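You operate a simulated robot arm through the tools that you are given. There is no shell and no other tool. Be economical: measure what you need, move in short steps, check, and stop when the job is done.

You are at the controls of a simulated robot arm. One attempt, no reset.

Task
Tamp the cabbage down on the cork mat and cover the tub with the crock lid.
Fine: press until it is packed, keep the tub upright and stand the tamper back. Set down upright: cabbage tub, wooden tamper.

Only the result counts: the job must be done as asked and must still hold three seconds after the hand-in. Knocking over, shifting, dropping, spilling or breaking anything else fails it. Lids that push on must go on centred and level and be pressed home; caps that screw on are set level and turned clockwise until they are tight.

Robot
A 7-joint arm with a two-finger parallel gripper, fixed in place. Base frame: the origin is at the foot of the arm, x ahead of it, y to its left, z up; the work surface is at about z = 820. Readings come in mm, rad, newtons and seconds.
With the tool pointing down near the work surface it reaches from about 240 to 680 mm from the base axis. Its first joint turns from -1.152 to 1.152 rad. Payload 2.4 kg.
Tool frame: the origin (TCP) lies between the finger pads and is the grasp point; the fingertips stand 30 mm ahead of it; z points along the fingers, y is the line along which they close. Largest opening 94 mm; finger width 28, thickness 10; the body of the gripper, 50 by 96 mm, starts 55 mm behind the TCP.
Orientation is that of the tool frame in the base frame, as a unit quaternion [w, x, y, z]. With the fingers straight down and closing along the base's y, the tool's x points along the base's -x, its y along +y and its z along -z.

Tools
- The arm moves only by the tool arm_command. Its arguments are lists of equal length, an entry for each row: "delta_pos": the shift along the base's x, y, z in units of 30 mm (1.0 is 30 mm), a list of three; "delta_rot": the turn, a rotation vector about the base's x, y, z in units of 4 degrees (1.0 is 4 degrees), a list of three; "fingers": the closure in counts, from 0 (fully open) to 255 (shut). In form: {"delta_pos": [[x, y, z], ...], "delta_rot": [[rx, ry, rz], ...], "fingers": [fingers, ...]}. A call has 1 to 20 rows; each row shifts and turns the commanded pose from where the row before left it. A call with a number of a shift or a turn outside -1 to 1 is refused whole. A row lasts 0.2 s, in which the tool goes at most 50 mm and 0.15 rad; a call with a longer step from one row to the next is refused whole, and so is a gripper value outside its range. A pose out of reach is approached as far as the arm can. The call stops where the force on the tool passes 40 N (or 10 N more than at its start, if that is more) or the arm is blocked; 0.2 s more then pass. Each finger travels about 153 mm/s and halts on what it meets, pressing with about 26 N; the grip force reading is that of the motor and also rises with nothing between the fingers. The clock runs only during rows and for 0.2 s after the last one: add rows that do not move to give the fingers time. It gives the time, the measured TCP pose, the force on the tool (base axes), the opening and the grip force at its end, in the units of the frame above (readings bear some noise), with the torque about the TCP (base axes, N m) and any sound that the robot's microphone picked up, and new pictures: "views" is both (left out), scene, wrist or none.
- Cameras (640 x 400 px; columns grow to the right, rows downward): "scene" is fixed at [47, 477.6, 1451.7]; the picture's right is [-0.70, -0.71, 0.00], its down [-0.35, 0.35, -0.87] and it looks along [0.62, -0.61, -0.50] (base axes); focal length 315 px, centre (320, 200). "wrist" rides on the gripper at [76, 14, -102] in the tool frame; the picture's right is [-0.18, 0.98, 0.00], its down [-0.75, -0.14, -0.64] and it looks along [-0.63, -0.12, 0.77] (tool axes); focal length 243 px, centre (320, 200).
- point_at(camera, pixels): for up to 12 pixels [column, row] of the newest picture of that camera ("zoom" is the newest enlarged one), the place [x, y, z] in the base frame of the surface seen there, good to about 3 mm. No time passes.
- close_up(camera, box): a new picture of the part [left, top, right, bottom] of that camera's present view, enlarged. No time passes.
- finish_job(): hands the job in; it is judged then, once.

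Keep the steps short. Do not move on a guess: measure, check each grasp and each placing, and mend mistakes. In all there are 80 turns and 200 pictures (those below and enlarged ones count). Leave the gripper open and the arm clear of the work at the hand-in unless told otherwise, and finish with a single line.

The tools are called after "Emit:" as name(argument=value, ...) on one line, values as JSON. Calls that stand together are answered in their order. arm_command: Moves the arm, as the interface text tells. Its arguments: {"type":"object","properties":{"delta_pos":{"type":"array","items":{"type":"array","items":{"type":"number"}}},"delta_rot":{"type":"array","items":{"type":"array","items":{"type":"number"}}},"fingers":{"type":"array","items":{"type":"number"}},"views":{"type":"string","enum":["both","scene","wrist","none"]}},"required":["delta_pos","delta_rot","fingers"]} The other tools are called the same way: point_at (camera, pixels) gives the place of the surface under pixels of a picture; close_up (camera, box) takes an enlarged picture of a part of a camera's view; finish_job () hands the job in.

At the start:

```text
clock: 0.0
eef_pos: [320.6, 85.5, 1261.0]
ee_rot: [0.0, 0.0, 1.0, 0.001]
force: [0.9, 0.1, 0.1]
ft_torque: [0.0, -0.03, -0.03]
grip_width: 93.8
finger_force: 0.1
```

scene: 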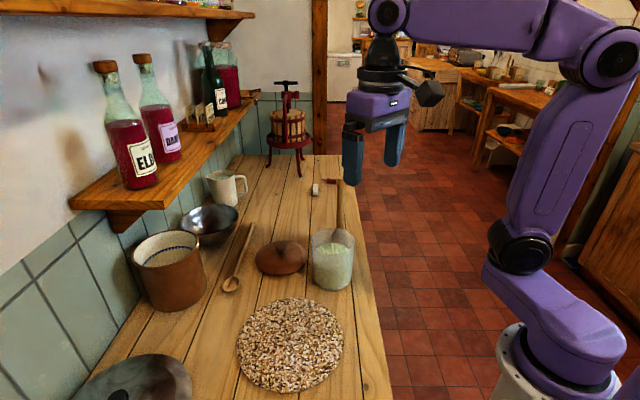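
wrist: 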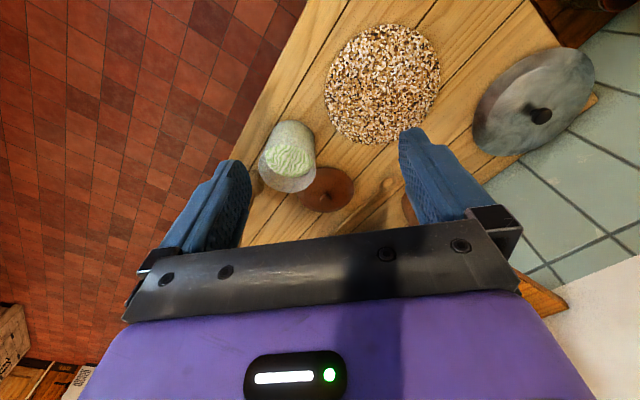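

I see a glass tub with cabbage near (333,260), a brown lid near (282,257), the cork mat near (290,345), and a wooden upright piece behind the tub near (340,205). I'll enlarge these areas first.

Emit:
close_up(camera="scene", box=[220, 160, 380, 300])

Emit:
close_up(camera="wrist", box=[220, 20, 460, 240])

Emit:
point_at(camera="scene", pixels=[[333, 234], [331, 252], [331, 287], [314, 240], [353, 240], [282, 244], [257, 262], [306, 262], [290, 345], [237, 345], [344, 345], [340, 190]])

```text
2.86 times, centred on (300, 230) of scene
```

zoom: 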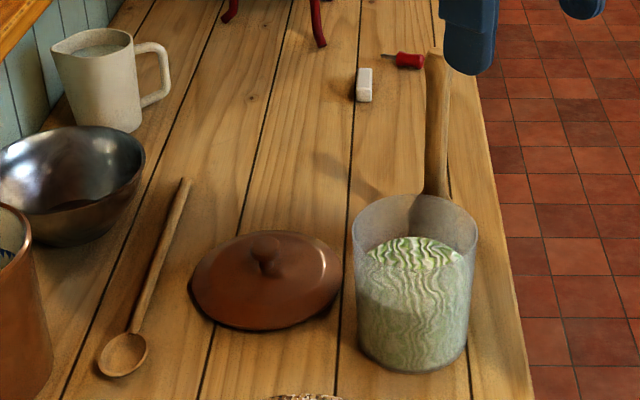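

```text
1.82 times, centred on (340, 130) of wrist
```

zoom: 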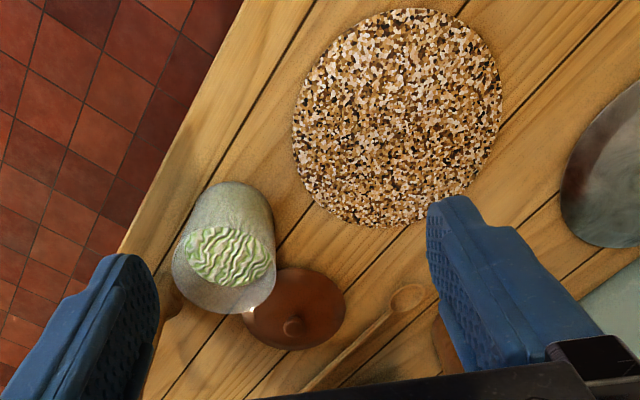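

```text
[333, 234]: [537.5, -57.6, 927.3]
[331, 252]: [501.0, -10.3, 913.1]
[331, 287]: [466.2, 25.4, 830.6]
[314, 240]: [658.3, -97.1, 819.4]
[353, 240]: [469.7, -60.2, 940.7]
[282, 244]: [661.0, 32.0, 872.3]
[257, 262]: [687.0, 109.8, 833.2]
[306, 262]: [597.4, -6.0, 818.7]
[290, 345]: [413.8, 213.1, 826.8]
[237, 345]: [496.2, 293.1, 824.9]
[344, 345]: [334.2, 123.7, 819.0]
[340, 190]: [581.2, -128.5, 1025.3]
```

The tub looks about 110 mm wide, which is too wide for the gripper. I'll measure its rim and base, the cabbage level and the tamper from the enlarged picture.

Emit:
close_up(camera="scene", box=[293, 170, 373, 300])

Emit:
close_up(camera="wrist", box=[240, 100, 360, 220])

Emit:
point_at(camera="wrist", pixels=[[290, 155], [287, 168], [265, 175], [314, 165], [278, 138], [298, 190], [290, 191], [310, 180], [327, 195], [352, 185], [330, 210], [305, 200]])

```text
3.08 times, centred on (333, 235) of scene
```

zoom: 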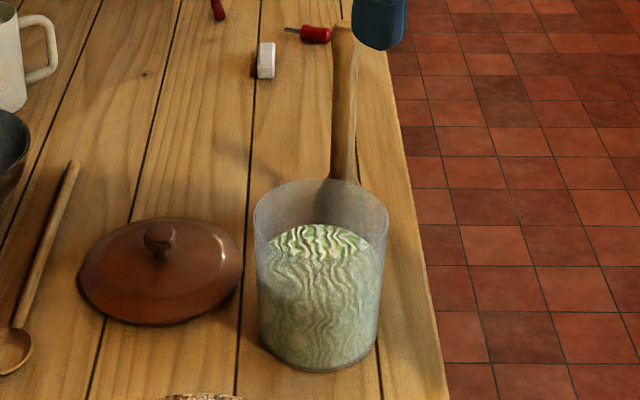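

```text
3.33 times, centred on (300, 160) of wrist
```

zoom: 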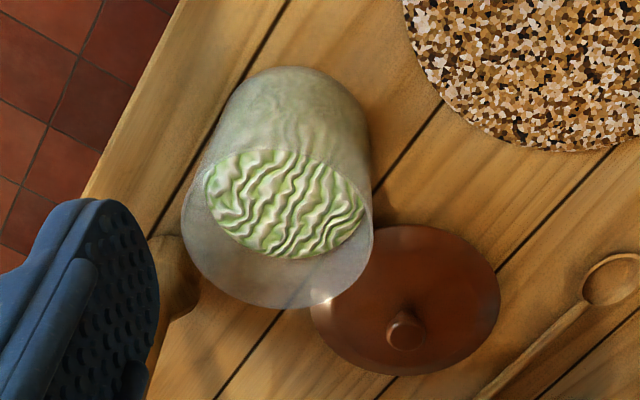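

```text
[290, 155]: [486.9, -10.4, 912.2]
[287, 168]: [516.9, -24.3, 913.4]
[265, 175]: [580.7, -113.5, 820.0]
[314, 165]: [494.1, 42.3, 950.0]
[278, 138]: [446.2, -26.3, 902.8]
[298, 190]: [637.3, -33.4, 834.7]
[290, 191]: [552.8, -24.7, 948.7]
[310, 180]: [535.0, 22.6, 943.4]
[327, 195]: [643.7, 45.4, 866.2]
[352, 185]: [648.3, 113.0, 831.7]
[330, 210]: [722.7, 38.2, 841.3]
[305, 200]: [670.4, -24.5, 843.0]
```

The tub's rim is at z≈950 and the cabbage is at z≈913. The rim is centred near (495,-15) with a radius of about 57. I'll move closer above it to measure more precisely.

Emit:
arm_command(delta_pos=[[0.4, -0.57, -0.6], [0.4, -0.57, -0.6], [0.4, -0.57, -0.6], [0.4, -0.57, -0.6], [0.4, -0.57, -0.6]], delta_rot=[[0, 0, 0], [0, 0, 0], [0, 0, 0], [0, 0, 0], [0, 0, 0]], fingers=[0, 0, 0, 0, 0])

```text
clock: 1.2
eef_pos: [381.2, 1.2, 1170.3]
ee_rot: [0.0, 0.0, 1.0, 0.001]
force: [-1.0, -0.4, -0.1]
ft_torque: [-0.05, 0.0, 0.01]
grip_width: 94.2
finger_force: 0.0
```

scene: 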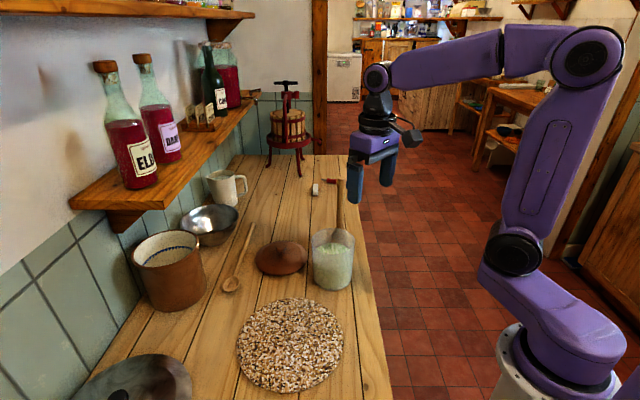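
wrist: 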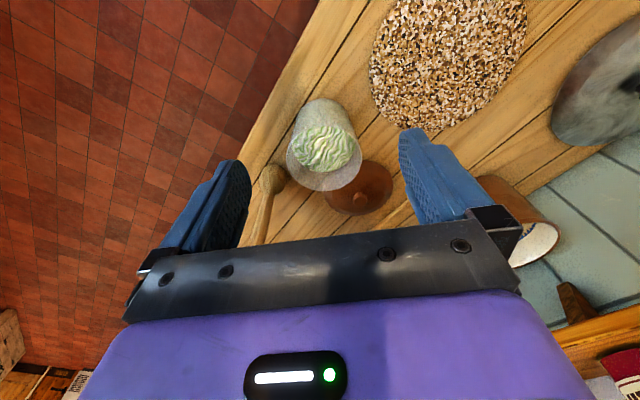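

Now I can see the tamper, with its head at (272,178) and its handle rising toward (258,245). I'll enlarge and measure it.

Emit:
close_up(camera="wrist", box=[240, 80, 420, 250])

Emit:
point_at(camera="wrist", pixels=[[272, 174], [280, 180], [264, 182], [267, 195], [263, 215], [259, 235], [258, 243], [326, 145], [360, 172], [293, 172], [326, 189], [360, 198]])

```text
2.35 times, centred on (330, 165) of wrist
```

zoom: 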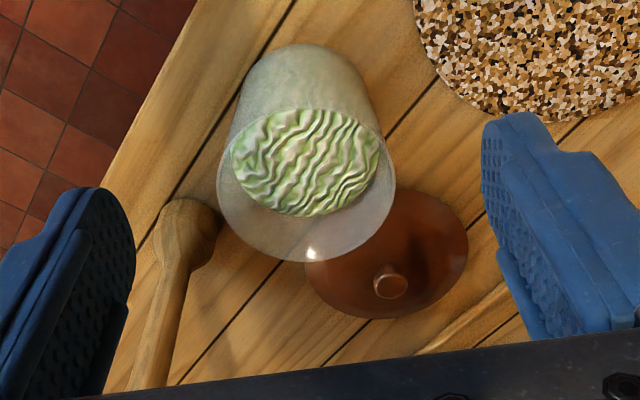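

```text
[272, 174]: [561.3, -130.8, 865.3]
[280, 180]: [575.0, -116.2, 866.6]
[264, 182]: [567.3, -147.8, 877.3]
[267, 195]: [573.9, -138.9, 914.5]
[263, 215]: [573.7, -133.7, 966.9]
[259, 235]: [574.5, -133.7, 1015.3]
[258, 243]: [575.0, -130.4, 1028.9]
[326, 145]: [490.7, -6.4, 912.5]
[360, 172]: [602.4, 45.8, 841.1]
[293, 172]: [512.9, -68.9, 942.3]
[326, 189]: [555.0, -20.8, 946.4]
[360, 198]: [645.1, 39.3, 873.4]
```

I'll read points on the tub's rim and the tamper from the enlarged picture.

Emit:
point_at(camera="zoom", pixels=[[220, 185], [394, 180], [300, 258], [330, 256], [260, 248], [315, 110], [250, 125], [378, 135], [389, 284], [182, 200], [165, 225], [212, 220]])

Emit:
point_at(camera="scene", pixels=[[312, 238], [354, 238], [315, 270], [352, 272], [331, 289], [343, 180], [337, 200], [345, 200], [312, 330], [290, 298], [290, 391], [237, 345]])

```text
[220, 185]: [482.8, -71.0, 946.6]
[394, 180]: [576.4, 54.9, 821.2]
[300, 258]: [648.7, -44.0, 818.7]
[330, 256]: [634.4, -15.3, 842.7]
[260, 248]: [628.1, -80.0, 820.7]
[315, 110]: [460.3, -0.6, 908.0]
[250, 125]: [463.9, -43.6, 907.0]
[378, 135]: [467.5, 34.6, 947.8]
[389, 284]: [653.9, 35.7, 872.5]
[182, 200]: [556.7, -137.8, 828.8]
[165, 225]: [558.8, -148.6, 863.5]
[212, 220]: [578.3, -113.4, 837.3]
```

```text
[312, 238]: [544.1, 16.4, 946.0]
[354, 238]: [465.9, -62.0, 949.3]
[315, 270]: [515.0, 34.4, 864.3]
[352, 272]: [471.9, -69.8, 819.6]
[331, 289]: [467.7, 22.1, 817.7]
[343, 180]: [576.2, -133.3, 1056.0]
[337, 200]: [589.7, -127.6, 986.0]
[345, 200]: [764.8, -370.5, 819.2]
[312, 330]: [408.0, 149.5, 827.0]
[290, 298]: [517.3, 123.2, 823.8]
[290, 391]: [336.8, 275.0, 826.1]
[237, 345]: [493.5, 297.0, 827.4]
```

The tub is centred near (498,-15) with a rim radius of about 56, so it won't fit between the fingers. The space above the cabbage is 37 mm deep, so I can lift it by spreading the fingers inside the rim. I'll go above it with the fingers partly closed.

Emit:
arm_command(delta_pos=[[0.65, -0.09, -0.85], [0.65, -0.09, -0.85], [0.65, -0.09, -0.85], [0.65, -0.09, -0.85], [0.65, -0.09, -0.85], [0.65, -0.09, -0.85], [0, 0, 0]], delta_rot=[[0, 0, 0], [0, 0, 0], [0, 0, 0], [0, 0, 0], [0, 0, 0], [0, 0, 0], [0, 0, 0]], fingers=[65, 65, 65, 65, 65, 65, 65])

Emit:
close_up(camera="scene", box=[270, 150, 400, 300])

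```text
clock: 2.8
eef_pos: [498.5, -17.4, 1018.9]
ee_rot: [0.0, 0.0, 1.0, 0.001]
force: [0.1, -1.2, 0.0]
ft_torque: [-0.02, 0.0, -0.02]
grip_width: 70.1
finger_force: 0.1
```

scene: 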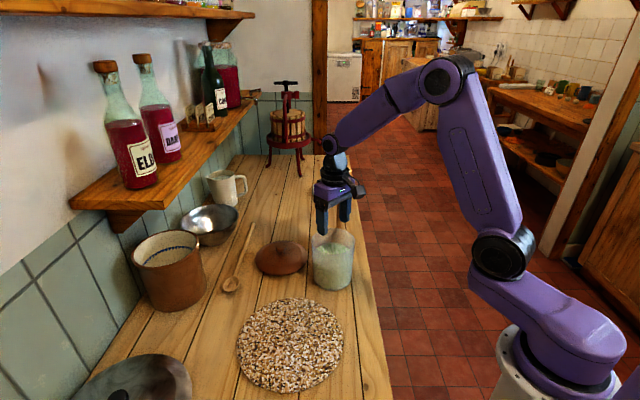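
wrist: 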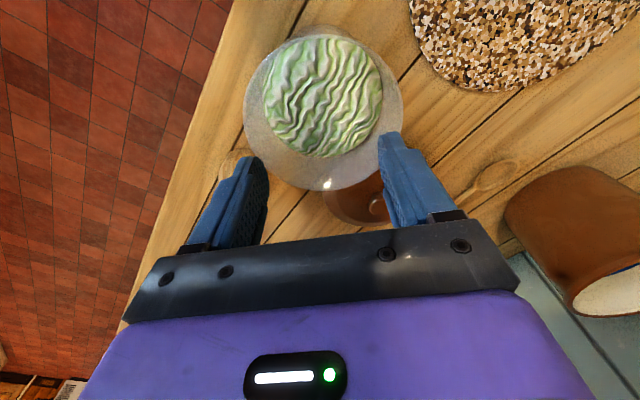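

```text
2.67 times, centred on (335, 225) of scene
```

zoom: 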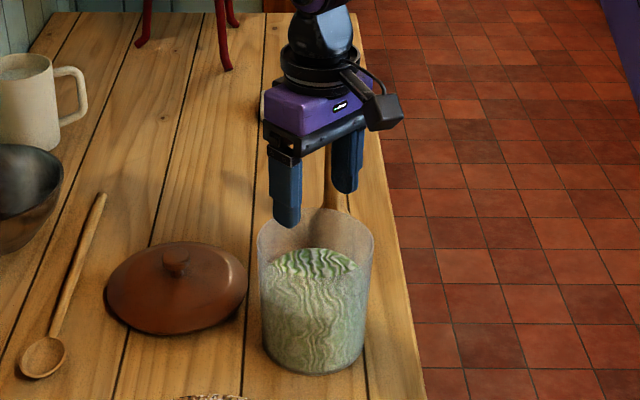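

The rim shows clearly now, spanning roughly (243..404, 22..191) in the wrist view. I'll take points around it.

Emit:
point_at(camera="wrist", pixels=[[245, 108], [402, 98], [325, 189], [300, 186], [350, 184], [255, 145], [280, 45], [320, 28], [365, 40], [322, 95], [322, 150], [322, 60]])

Emit:
close_up(camera="wrist", box=[220, 10, 420, 200])

```text
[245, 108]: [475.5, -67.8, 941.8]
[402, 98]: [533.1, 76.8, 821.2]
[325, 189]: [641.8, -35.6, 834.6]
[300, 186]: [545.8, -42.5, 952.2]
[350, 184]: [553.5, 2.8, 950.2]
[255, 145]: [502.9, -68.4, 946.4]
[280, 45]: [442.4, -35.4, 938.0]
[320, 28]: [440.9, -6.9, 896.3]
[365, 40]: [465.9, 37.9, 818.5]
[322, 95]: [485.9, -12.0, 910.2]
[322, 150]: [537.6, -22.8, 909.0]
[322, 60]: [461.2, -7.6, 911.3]
```

```text
2.11 times, centred on (320, 105) of wrist
```

zoom: 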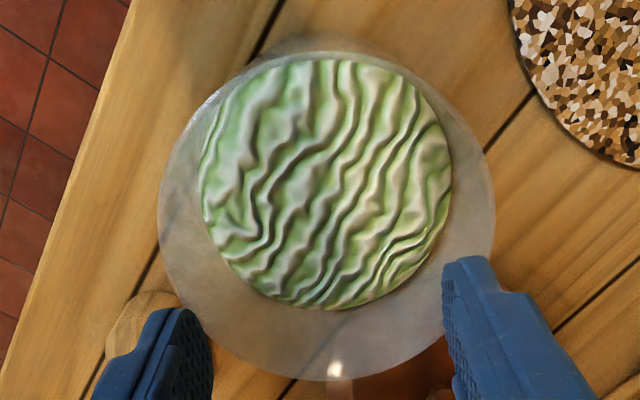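

From the ray geometry, the rim is centred at (496,-14) with an outer radius of about 58 and an inner one of about 53. I'll centre the tool and lower the closed-in fingers into the headspace, to TCP z≈952.

Emit:
arm_command(delta_pos=[[-0.08, 0.11, -0.4], [0, 0, -0.6], [0, 0, -0.6], [0, 0, -0.6], [0, 0, 0]], delta_rot=[[0, 0, 0], [0, 0, 0], [0, 0, 0], [0, 0, 0], [0, 0, 0]], fingers=[65, 65, 65, 65, 65])

Emit:
close_up(camera="scene", box=[290, 170, 380, 300])

```text
clock: 3.6
eef_pos: [499.4, -10.8, 979.3]
ee_rot: [0.008, -0.001, 1.0, 0.003]
force: [-3.8, 1.8, 14.3]
ft_torque: [0.74, 0.0, 0.22]
grip_width: 70.9
finger_force: 1.2
stopped in row 4: the force on the tool passed its limit at 69 N (the readings are from after the stop); the commanded pose is now the measured one
```

scene: 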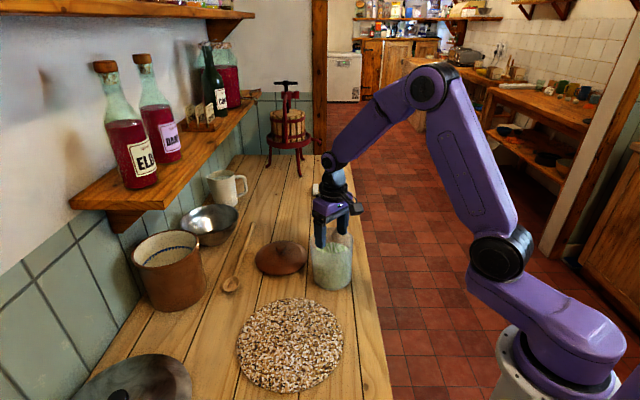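
wrist: 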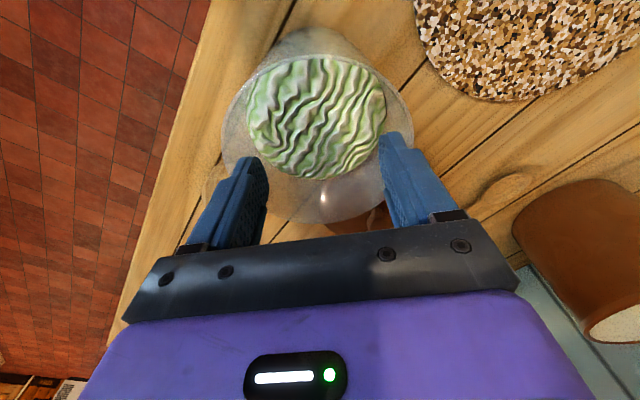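

```text
3.08 times, centred on (335, 235) of scene
```

zoom: 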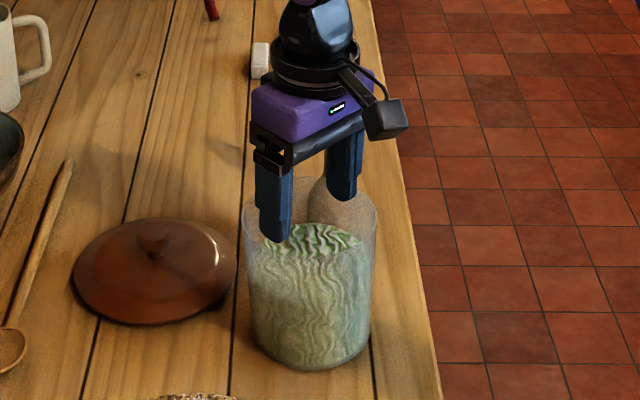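

The force rose to 69 N with the fingertips at z≈949. The torque shows that the +y finger landed on the rim. I'll back off straight up and look again.

Emit:
arm_command(delta_pos=[[0, 0, 0.5], [0, 0, 0.5], [0, 0, 0]], delta_rot=[[0, 0, 0], [0, 0, 0], [0, 0, 0]], fingers=[65, 65, 65])

Emit:
close_up(camera="wrist", box=[200, 10, 440, 220])

Emit:
close_up(camera="scene", box=[290, 190, 380, 300])

```text
clock: 4.4
eef_pos: [499.1, -11.7, 1008.4]
ee_rot: [0.007, 0.0, 1.0, 0.003]
force: [-0.3, 0.4, -0.4]
ft_torque: [0.02, 0.03, 0.03]
grip_width: 69.7
finger_force: 0.1
```

scene: 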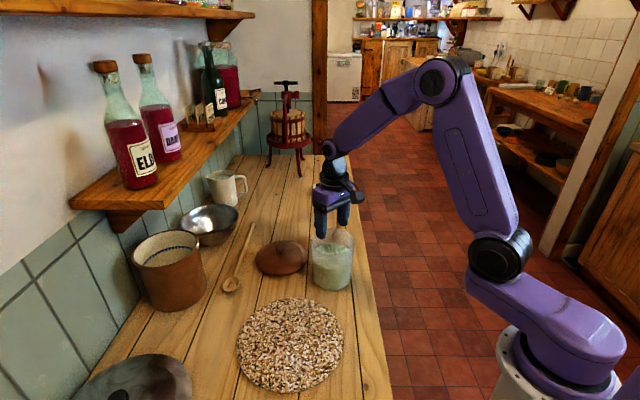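
wrist: 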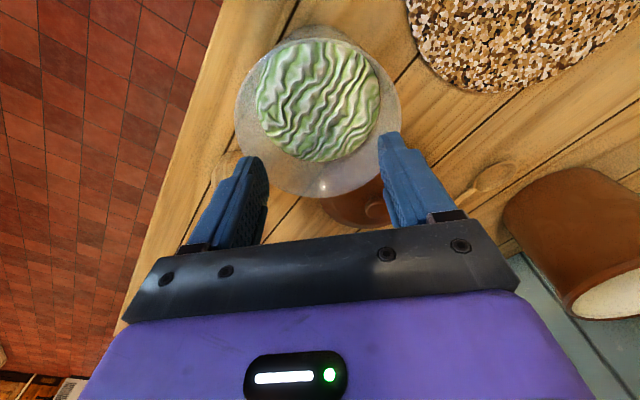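

```text
1.90 times, centred on (320, 115) of wrist
```

zoom: 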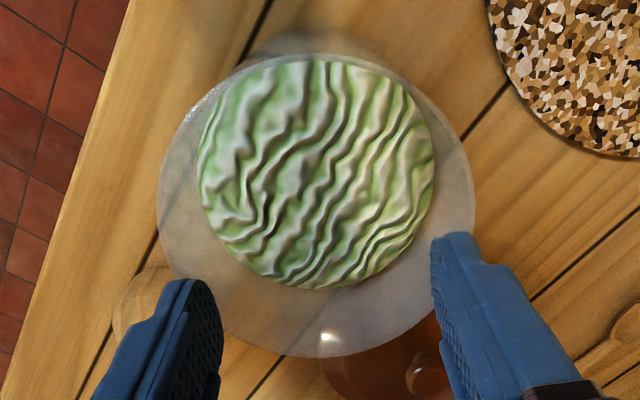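

```text
3.64 times, centred on (335, 245) of scene
```

zoom: 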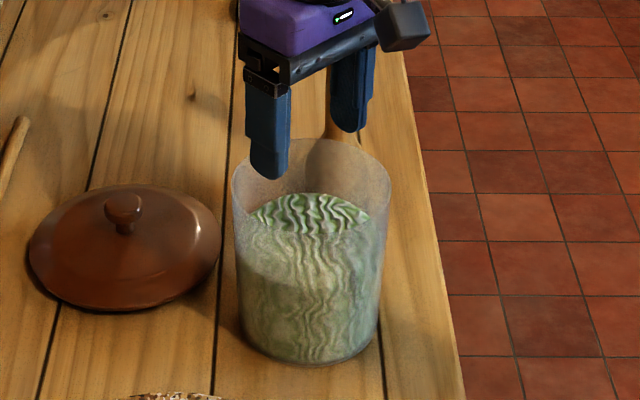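

The rim is still centred at about (497,-13) and hasn't moved. I'll correct the small tilt, narrow the fingers to about 46 mm and go in again with more clearance.

Emit:
arm_command(delta_pos=[[-0.07, -0.04, 0], [0, 0, -0.5], [0, 0, -0.5], [0, 0, -0.5], [0, 0, -0.33], [0, 0, 0]], delta_rot=[[-0.09, 0.2, 0], [0, 0, 0], [0, 0, 0], [0, 0, 0], [0, 0, 0], [0, 0, 0]], fingers=[130, 130, 130, 130, 130, 130])

Emit:
close_up(camera="scene", box=[290, 190, 380, 300])

```text
clock: 5.8
eef_pos: [496.4, -12.5, 953.3]
ee_rot: [-0.001, -0.001, 1.0, -0.001]
force: [-0.5, 0.1, -0.5]
ft_torque: [-0.03, -0.02, 0.02]
grip_width: 46.0
finger_force: 0.2
```

scene: 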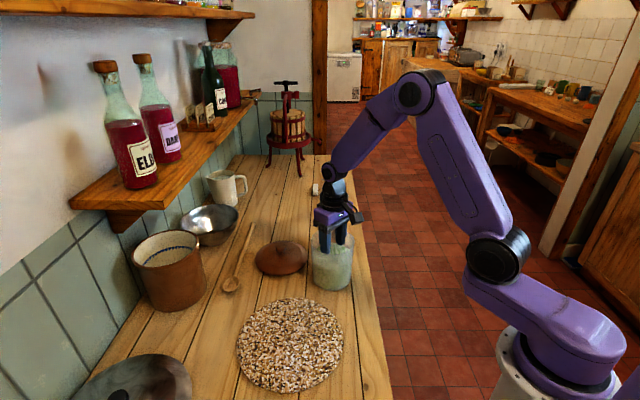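
wrist: 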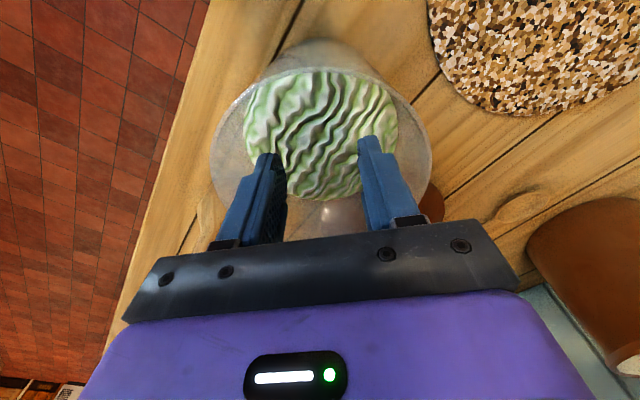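

```text
3.64 times, centred on (335, 245) of scene
```

zoom: 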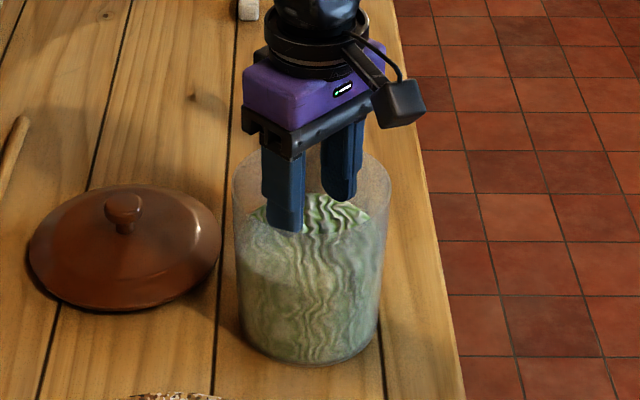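

The fingers are inside with no contact. I'll go down 5 mm and open them outward in stages, watching for contact on both sides.

Emit:
arm_command(delta_pos=[[0, 0, -0.16], [0, 0, 0], [0, 0, 0], [0, 0, 0]], delta_rot=[[0, 0, 0], [0, 0, 0], [0, 0, 0], [0, 0, 0]], fingers=[130, 95, 75, 75], views="none")

Emit:
arm_command(delta_pos=[[0, 0, 0], [0, 0, 0], [0, 0, 0]], delta_rot=[[0, 0, 0], [0, 0, 0], [0, 0, 0]], fingers=[50, 50, 50])

```text
clock: 6.8
eef_pos: [497.6, -12.7, 947.8]
ee_rot: [0.0, 0.0, 1.0, -0.001]
force: [-0.4, 0.8, -2.6]
ft_torque: [-0.02, -0.01, 0.04]
grip_width: 61.6
finger_force: 0.1
```

```text
clock: 7.6
eef_pos: [496.2, -13.2, 948.8]
ee_rot: [0.0, 0.0, 1.0, -0.001]
force: [-0.5, 0.9, -3.6]
ft_torque: [-0.03, 0.04, -0.01]
grip_width: 61.8
finger_force: 0.1
```

scene: 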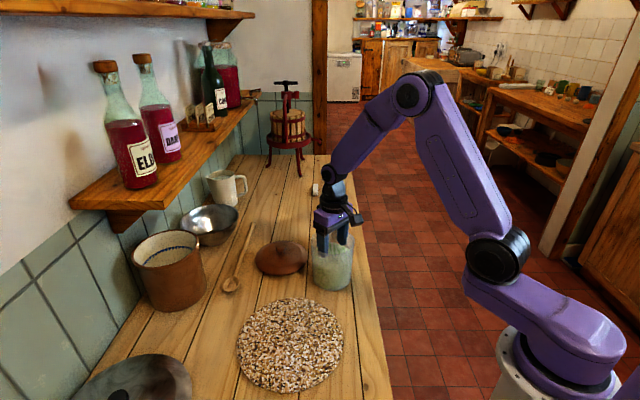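
wrist: 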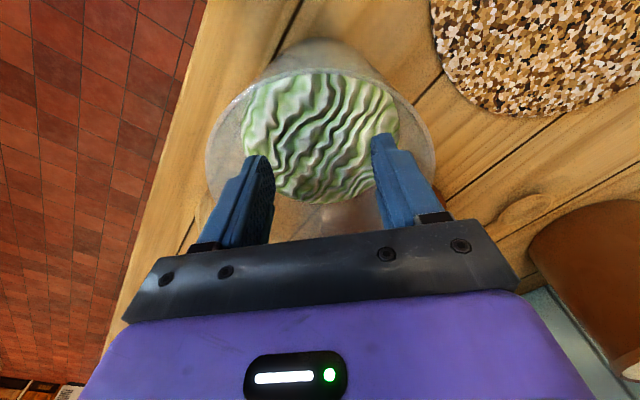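

The fingers stopped at 61.8 mm although more was commanded, so both press on the wall from inside. I'll command full opening for a firm hold and lift a little as a test.

Emit:
arm_command(delta_pos=[[0, 0, 0], [0, 0, 0], [0, 0, 0.1], [0, 0, 0.1], [0, 0, 0.1], [0, 0, 0.1], [0, 0, 0]], delta_rot=[[0, 0, 0], [0, 0, 0], [0, 0, 0], [0, 0, 0], [0, 0, 0], [0, 0, 0], [0, 0, 0]], fingers=[0, 0, 0, 0, 0, 0, 0])

Emit:
close_up(camera="scene", box=[290, 190, 380, 300])

```text
clock: 9.2
eef_pos: [496.9, -11.9, 961.8]
ee_rot: [0.0, 0.001, 1.0, -0.001]
force: [0.0, -0.2, -3.3]
ft_torque: [0.01, -0.01, 0.02]
grip_width: 61.9
finger_force: 0.0
```

scene: 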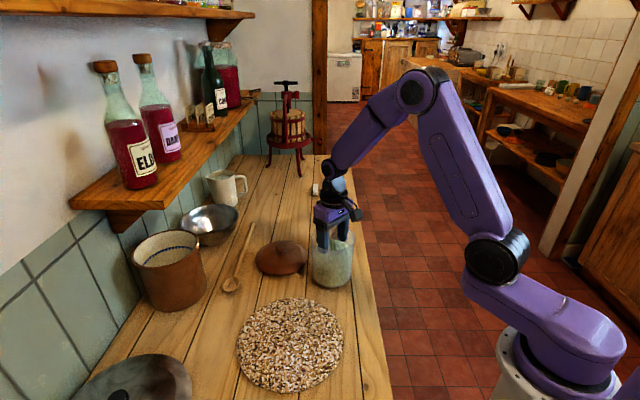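
wrist: 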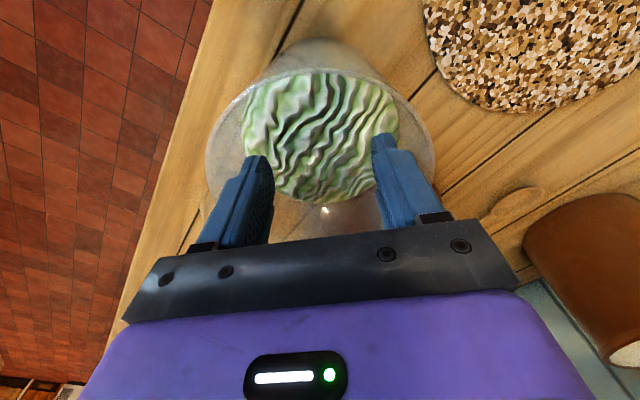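

```text
3.64 times, centred on (335, 245) of scene
```

zoom: 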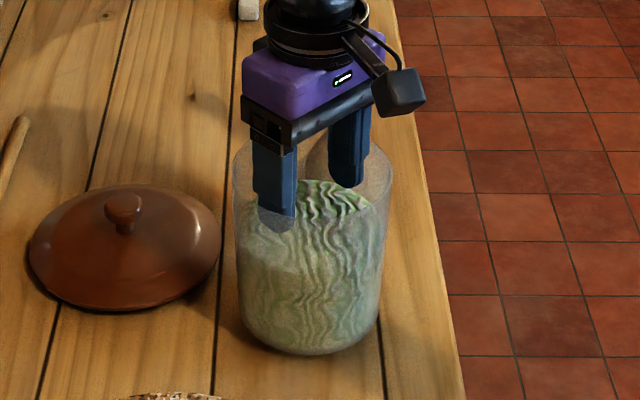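

The tub is lifted and hangs level, about 3.3 N, with no slip in the wrist view. Before I carry it, I'll check the mat's edges and the objects around it.

Emit:
point_at(camera="scene", pixels=[[290, 345], [243, 330], [260, 305], [335, 320], [341, 360], [300, 392], [250, 385], [180, 300], [200, 285], [150, 365], [125, 222], [231, 285]])

```text
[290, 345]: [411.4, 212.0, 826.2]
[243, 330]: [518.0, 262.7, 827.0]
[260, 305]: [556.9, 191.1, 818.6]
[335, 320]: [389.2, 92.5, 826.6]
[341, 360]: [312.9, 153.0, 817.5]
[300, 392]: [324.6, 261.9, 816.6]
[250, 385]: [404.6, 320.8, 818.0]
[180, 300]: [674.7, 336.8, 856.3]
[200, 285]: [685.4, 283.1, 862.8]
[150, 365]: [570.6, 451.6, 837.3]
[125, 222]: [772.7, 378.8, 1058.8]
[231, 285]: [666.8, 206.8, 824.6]
```

The mat fits a circle centred at (427,202) with a radius of about 117, its top at z≈826. I'll raise the tub a bit more and carry it over the mat's centre.

Emit:
arm_command(delta_pos=[[0, 0, 0.3], [0, 0, 0.3], [0, 0, 0.3], [-0.1, 0.3, 0], [-0.2, 0.6, 0], [-0.2, 0.6, 0], [-0.2, 0.6, 0], [-0.2, 0.6, 0], [-0.2, 0.6, 0], [-0.2, 0.6, 0], [-0.2, 0.6, 0], [-0.2, 0.6, 0], [-0.2, 0.6, 0], [-0.2, 0.6, 0], [-0.2, 0.6, 0], [-0.1, 0.3, 0], [0, 0, 0]], delta_rot=[[0, 0, 0], [0, 0, 0], [0, 0, 0], [0, 0, 0], [0, 0, 0], [0, 0, 0], [0, 0, 0], [0, 0, 0], [0, 0, 0], [0, 0, 0], [0, 0, 0], [0, 0, 0], [0, 0, 0], [0, 0, 0], [0, 0, 0], [0, 0, 0], [0, 0, 0]], fingers=[0, 0, 0, 0, 0, 0, 0, 0, 0, 0, 0, 0, 0, 0, 0, 0, 0])

```text
clock: 12.8
eef_pos: [424.6, 204.1, 988.7]
ee_rot: [0.0, 0.0, 1.0, -0.001]
force: [-0.3, -0.6, -3.1]
ft_torque: [0.02, -0.02, -0.01]
grip_width: 62.4
finger_force: 0.1
```

scene: 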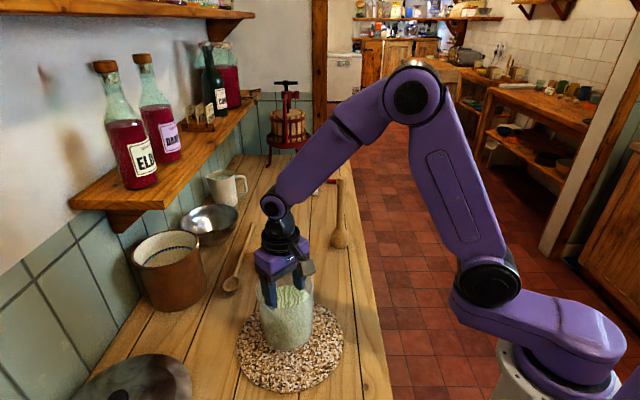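
wrist: 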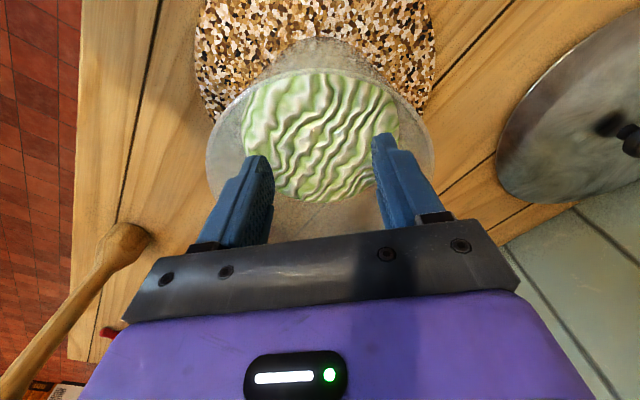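

The tub is over the mat. Its base should meet the cork at TCP z≈955, so I'll lower it gently.

Emit:
arm_command(delta_pos=[[0, 0, -0.3], [0, 0, -0.3], [0, 0, -0.2], [0, 0, -0.1], [0, 0, -0.08], [0, 0, -0.08], [0, 0, 0]], delta_rot=[[0, 0, 0], [0, 0, 0], [0, 0, 0], [0, 0, 0], [0, 0, 0], [0, 0, 0], [0, 0, 0]], fingers=[0, 0, 0, 0, 0, 0, 0])

Emit:
close_up(camera="scene", box=[230, 240, 360, 395])

```text
clock: 14.4
eef_pos: [424.6, 203.8, 956.1]
ee_rot: [0.0, 0.0, 1.0, -0.001]
force: [0.6, 0.2, -5.1]
ft_torque: [0.02, 0.02, 0.0]
grip_width: 62.5
finger_force: 0.0
```

scene: 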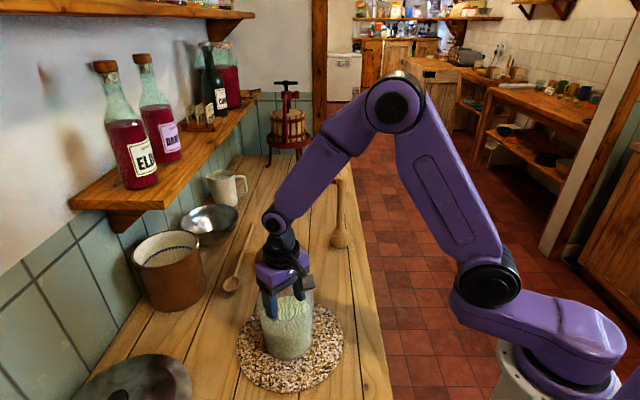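
wrist: 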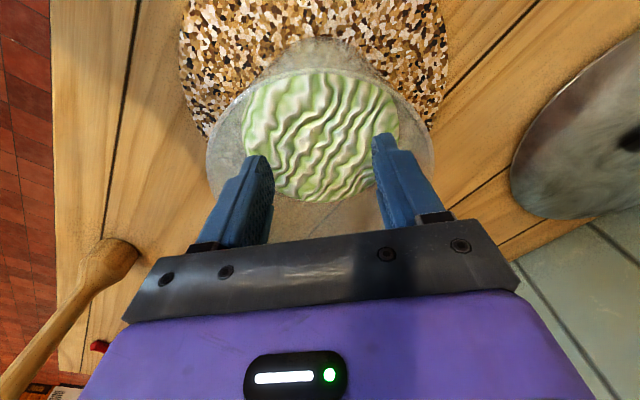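

```text
2.58 times, centred on (295, 318) of scene
```

zoom: 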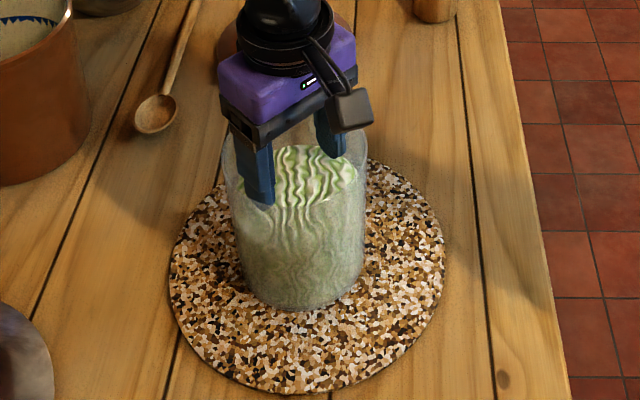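

Still no ground contact, with -5 N still hanging from the gripper. I'll lower it in 1–2 mm steps.

Emit:
arm_command(delta_pos=[[0, 0, -0.05], [0, 0, -0.05], [0, 0, 0]], delta_rot=[[0, 0, 0], [0, 0, 0], [0, 0, 0]], fingers=[0, 0, 0], views="none")

```text
clock: 15.2
eef_pos: [424.4, 203.6, 954.7]
ee_rot: [0.0, -0.001, 1.0, 0.0]
force: [-11.3, 0.2, 30.3]
ft_torque: [0.05, 0.02, -0.23]
grip_width: 62.5
finger_force: 0.0
```

The tub is down, pressing with 30 N. I'll relieve about 1 mm, release by closing the fingers inward, and then rise.

Emit:
arm_command(delta_pos=[[0, 0, 0.04], [0, 0, 0], [0, 0, 0], [0, 0, 0], [0, 0, 0]], delta_rot=[[0, 0, 0], [0, 0, 0], [0, 0, 0], [0, 0, 0], [0, 0, 0]], fingers=[0, 100, 130, 130, 130])

```text
clock: 16.4
eef_pos: [425.3, 203.4, 955.0]
ee_rot: [-0.001, 0.0, 1.0, -0.001]
force: [-0.1, 0.0, -0.3]
ft_torque: [0.03, 0.02, 0.03]
grip_width: 46.1
finger_force: 0.0
```

scene: 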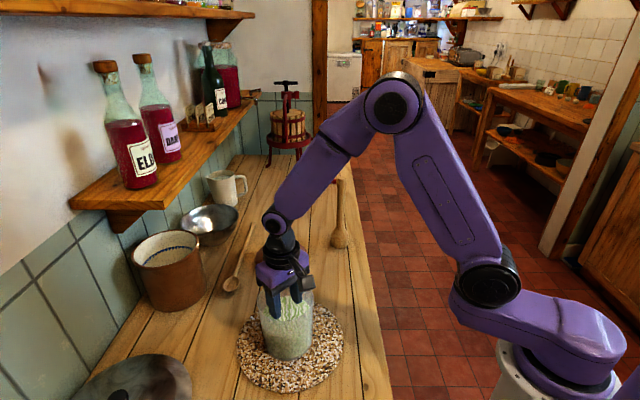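
wrist: 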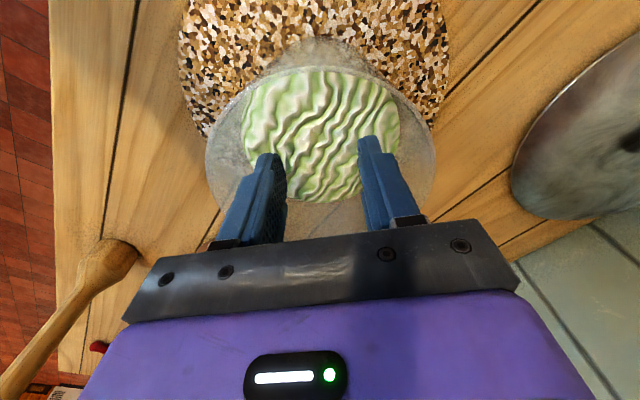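

The tub is free and stands on the cork at about (425,203.5). I'll rise straight out, then move to where I can see the tamper.

Emit:
arm_command(delta_pos=[[0, 0, 0.5], [0, 0, 0.8], [0, 0, 1], [0, 0, 1], [0, 0, 1], [0, 0, 1], [0, 0, 1], [0.1, -1, 0.2], [0.1, -1, 0], [0.1, -1, 0], [0.1, -1, 0], [0.1, -1, 0], [0.1, -1, 0], [0.1, -1, 0], [0.1, -1, 0], [0.1, -1, 0], [0.1, -1, 0], [0, 0, 0]], delta_rot=[[0, 0, 0], [0, 0, 0], [0, 0, 0], [0, 0, 0], [0, 0, 0], [0, 0, 0], [0, 0, 0], [0, 0, 0], [0, 0, 0], [0, 0, 0], [0, 0, 0], [0, 0, 0], [0, 0, 0], [0, 0, 0], [0, 0, 0], [0, 0, 0], [0, 0, 0], [0, 0, 0]], fingers=[130, 130, 130, 130, 130, 130, 130, 0, 0, 0, 0, 0, 0, 0, 0, 0, 0, 0])

Emit:
close_up(camera="scene", box=[310, 165, 370, 260])

Emit:
point_at(camera="zoom", pixels=[[320, 200], [340, 75], [335, 45], [320, 320], [300, 330], [345, 330], [345, 140]])

```text
clock: 20.2
eef_pos: [454.2, -96.8, 1149.2]
ee_rot: [0.0, 0.0, 1.0, -0.001]
force: [-0.6, -0.1, -0.8]
ft_torque: [0.01, -0.01, -0.01]
grip_width: 94.2
finger_force: 0.1
```

scene: 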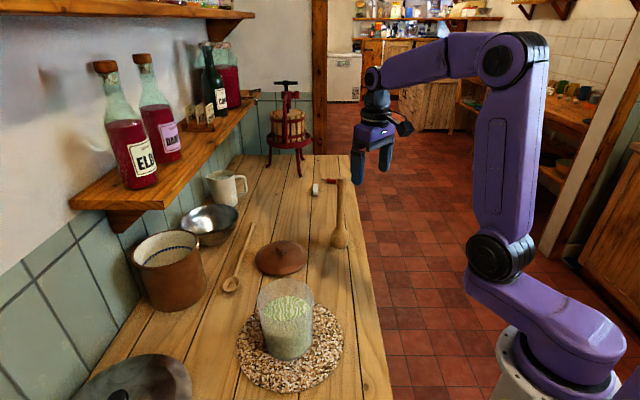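
wrist: 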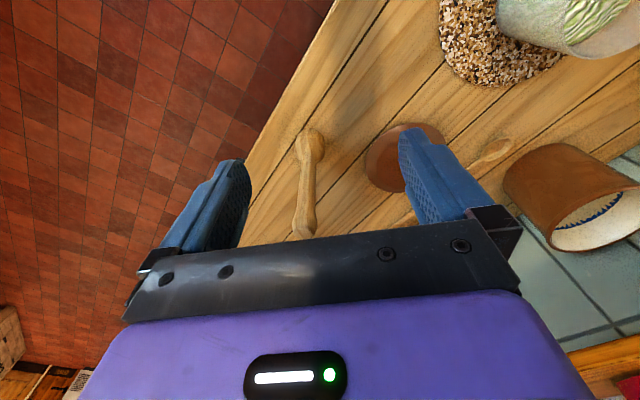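

```text
4.21 times, centred on (340, 212) of scene
```

zoom: 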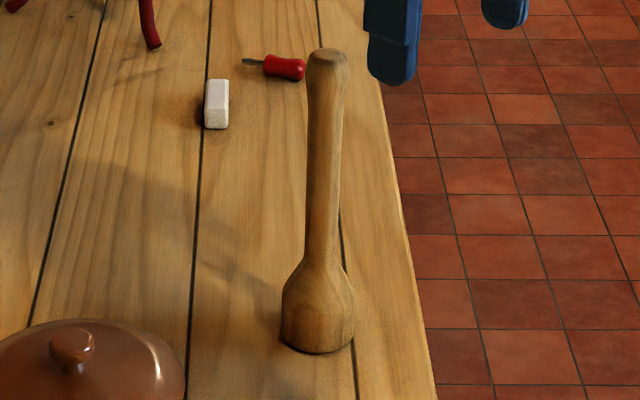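

```text
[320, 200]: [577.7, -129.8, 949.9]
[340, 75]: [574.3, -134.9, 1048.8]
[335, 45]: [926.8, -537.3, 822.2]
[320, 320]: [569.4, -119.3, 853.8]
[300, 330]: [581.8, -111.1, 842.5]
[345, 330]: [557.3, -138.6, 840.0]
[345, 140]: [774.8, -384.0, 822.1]
```

The tamper stands on its head of about 54 mm. Its shaft is about 24 mm wide, centred near (586,-137), with the top at z≈1058. I'll go above it with the fingers open and check.

Emit:
arm_command(delta_pos=[[0.88, -0.27, -0.1], [0.88, -0.27, -0.1], [0.88, -0.27, -0.1], [0.88, -0.27, -0.1], [0.88, -0.27, -0.1], [0, 0, 0]], delta_rot=[[0, 0, 0], [0, 0, 0], [0, 0, 0], [0, 0, 0], [0, 0, 0], [0, 0, 0]], fingers=[0, 0, 0, 0, 0, 0])

Emit:
close_up(camera="wrist", box=[240, 60, 440, 250])

```text
clock: 21.6
eef_pos: [588.5, -137.3, 1134.9]
ee_rot: [-0.001, 0.0, 1.0, 0.0]
force: [0.4, -0.4, -0.3]
ft_torque: [-0.01, 0.02, 0.03]
grip_width: 93.9
finger_force: 0.0
```

scene: 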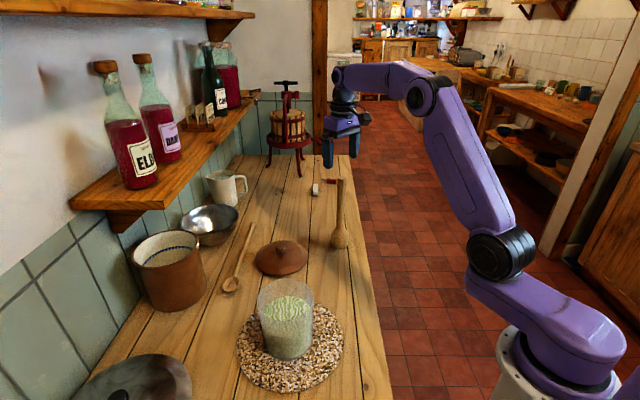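
wrist: 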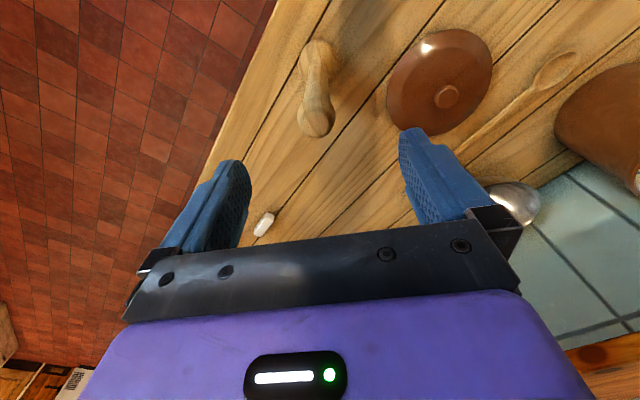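

```text
2.11 times, centred on (340, 155) of wrist
```

zoom: 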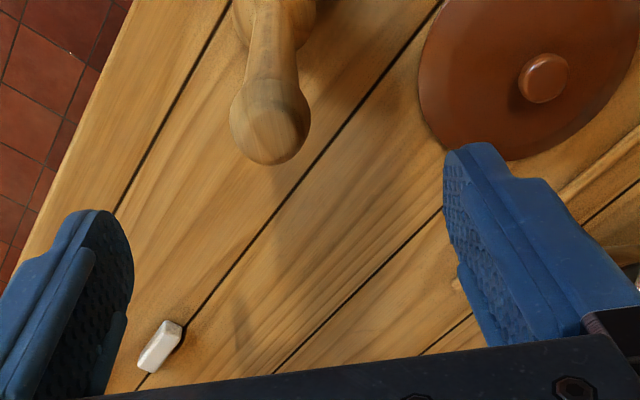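

The tamper's top computes to about (583,-139), right under the tool. I'll descend around the handle to z≈1012.

Emit:
arm_command(delta_pos=[[-0.15, 0, -0.6], [0, 0, -0.7], [0, 0, -0.7], [0, 0, -0.7], [0, 0, -0.7], [0, 0, -0.7], [0, 0, 0]], delta_rot=[[0, 0, 0], [0, 0, 0], [0, 0, 0], [0, 0, 0], [0, 0, 0], [0, 0, 0], [0, 0, 0]], fingers=[0, 0, 0, 0, 0, 0, 0])

Emit:
close_up(camera="scene", box=[300, 150, 380, 260])

```text
clock: 23.2
eef_pos: [582.1, -136.1, 1013.4]
ee_rot: [0.0, 0.0, 1.0, -0.001]
force: [0.4, -0.7, 0.0]
ft_torque: [0.0, -0.02, 0.0]
grip_width: 94.0
finger_force: 0.1
```

scene: 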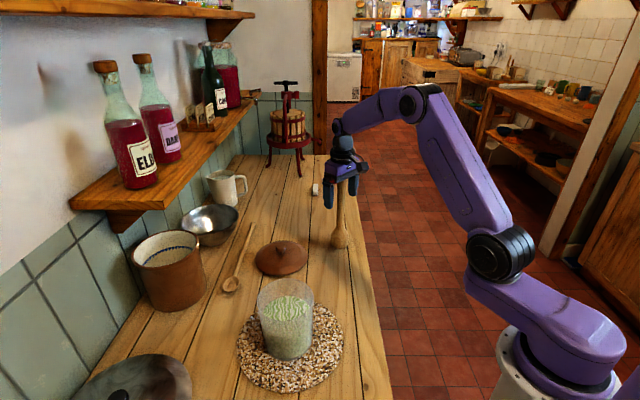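
wrist: 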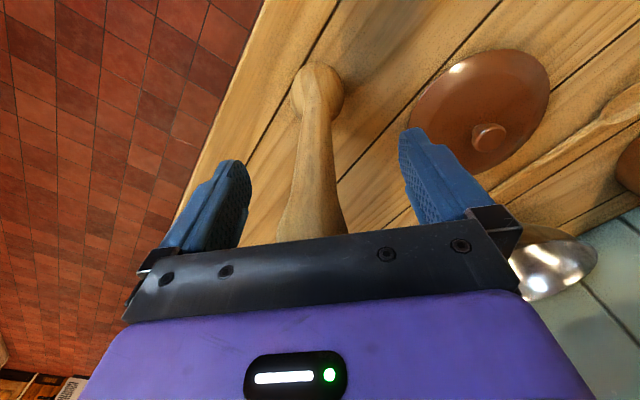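

```text
3.64 times, centred on (340, 205) of scene
```

zoom: 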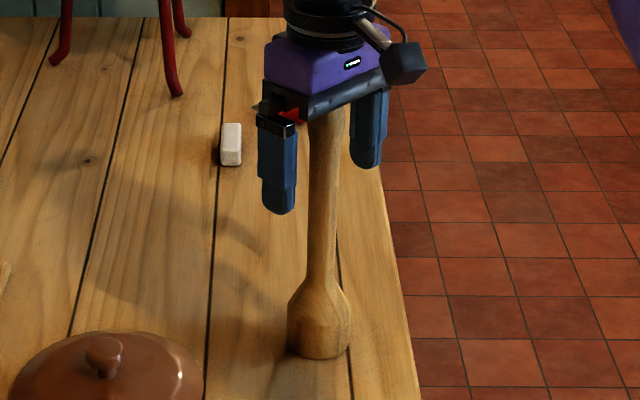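

The shaft runs between the fingers. I'll measure its centre at gripping height before I close, so the fingers don't push it.

Emit:
point_at(camera="wrist", pixels=[[314, 160], [303, 160], [330, 160], [312, 190], [296, 190], [335, 190], [310, 215], [316, 130]])

```text
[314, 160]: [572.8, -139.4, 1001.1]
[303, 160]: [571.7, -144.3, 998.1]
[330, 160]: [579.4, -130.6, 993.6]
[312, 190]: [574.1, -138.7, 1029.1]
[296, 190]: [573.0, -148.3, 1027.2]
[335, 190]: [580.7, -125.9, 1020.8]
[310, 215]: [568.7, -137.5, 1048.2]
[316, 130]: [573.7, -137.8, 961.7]
```

The shaft centre is at about (584,-138). I'll shift 2 mm and close.

Emit:
arm_command(delta_pos=[[0.06, -0.07, 0], [0, 0, 0], [0, 0, 0], [0, 0, 0], [0, 0, 0], [0, 0, 0]], delta_rot=[[0, 0, 0], [0, 0, 0], [0, 0, 0], [0, 0, 0], [0, 0, 0], [0, 0, 0]], fingers=[0, 100, 170, 255, 255, 255])

Emit:
close_up(camera="scene", box=[300, 150, 380, 260])

```text
clock: 24.6
eef_pos: [584.6, -139.1, 1011.4]
ee_rot: [0.0, 0.0, 1.0, -0.001]
force: [0.1, -0.3, 0.8]
ft_torque: [-0.07, -0.02, 0.02]
grip_width: 25.8
finger_force: 25.9
```

scene: 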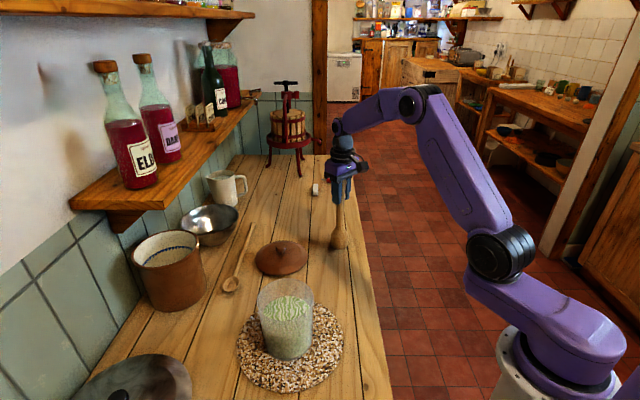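
wrist: 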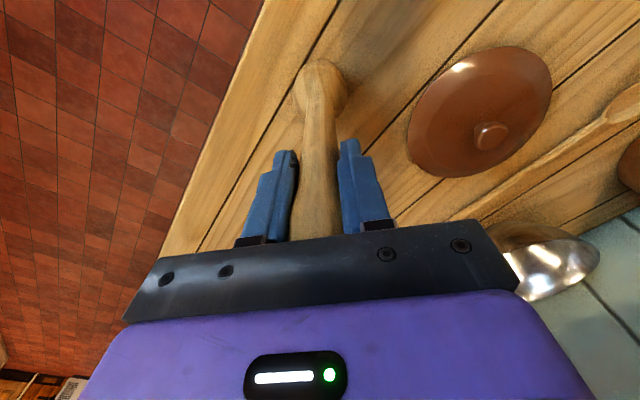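

```text
3.64 times, centred on (340, 205) of scene
```

zoom: 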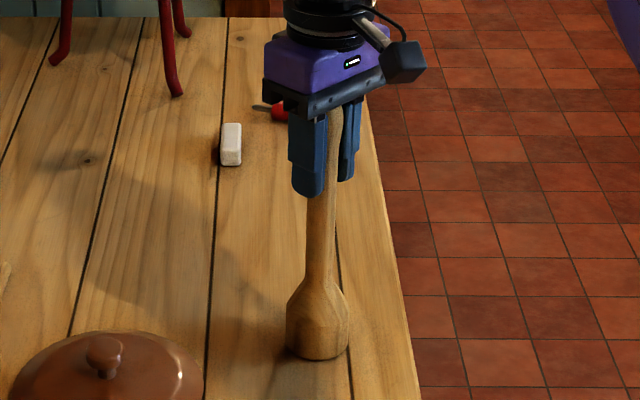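

I have the shaft firmly, at 25.8 mm and 26 N. It stood at TCP (584.6,-139,1011.4). I'll lift it straight up 165 mm.

Emit:
arm_command(delta_pos=[[0, 0, 0.3], [0, 0, 0.6], [0, 0, 0.8], [0, 0, 0.8], [0, 0, 0.8], [0, 0, 0.8], [0, 0, 0.8], [0, 0, 0.6], [0, 0, 0]], delta_rot=[[0, 0, 0], [0, 0, 0], [0, 0, 0], [0, 0, 0], [0, 0, 0], [0, 0, 0], [0, 0, 0], [0, 0, 0], [0, 0, 0]], fingers=[255, 255, 255, 255, 255, 255, 255, 255, 255], views="scene")

```text
clock: 26.6
eef_pos: [584.3, -139.1, 1175.4]
ee_rot: [0.001, 0.0, 1.0, -0.001]
force: [0.2, 1.0, -3.4]
ft_torque: [-0.01, -0.02, -0.01]
grip_width: 25.5
finger_force: 26.3
```

scene: 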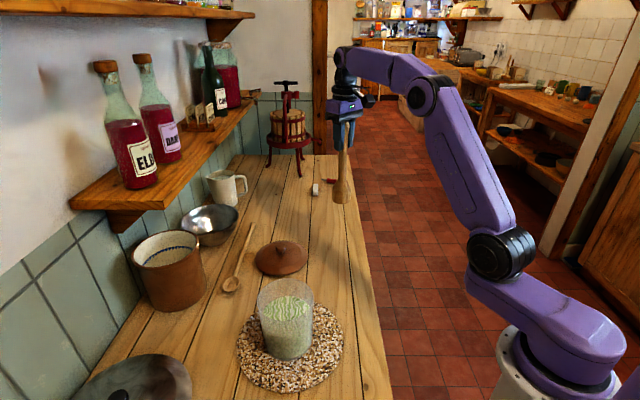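

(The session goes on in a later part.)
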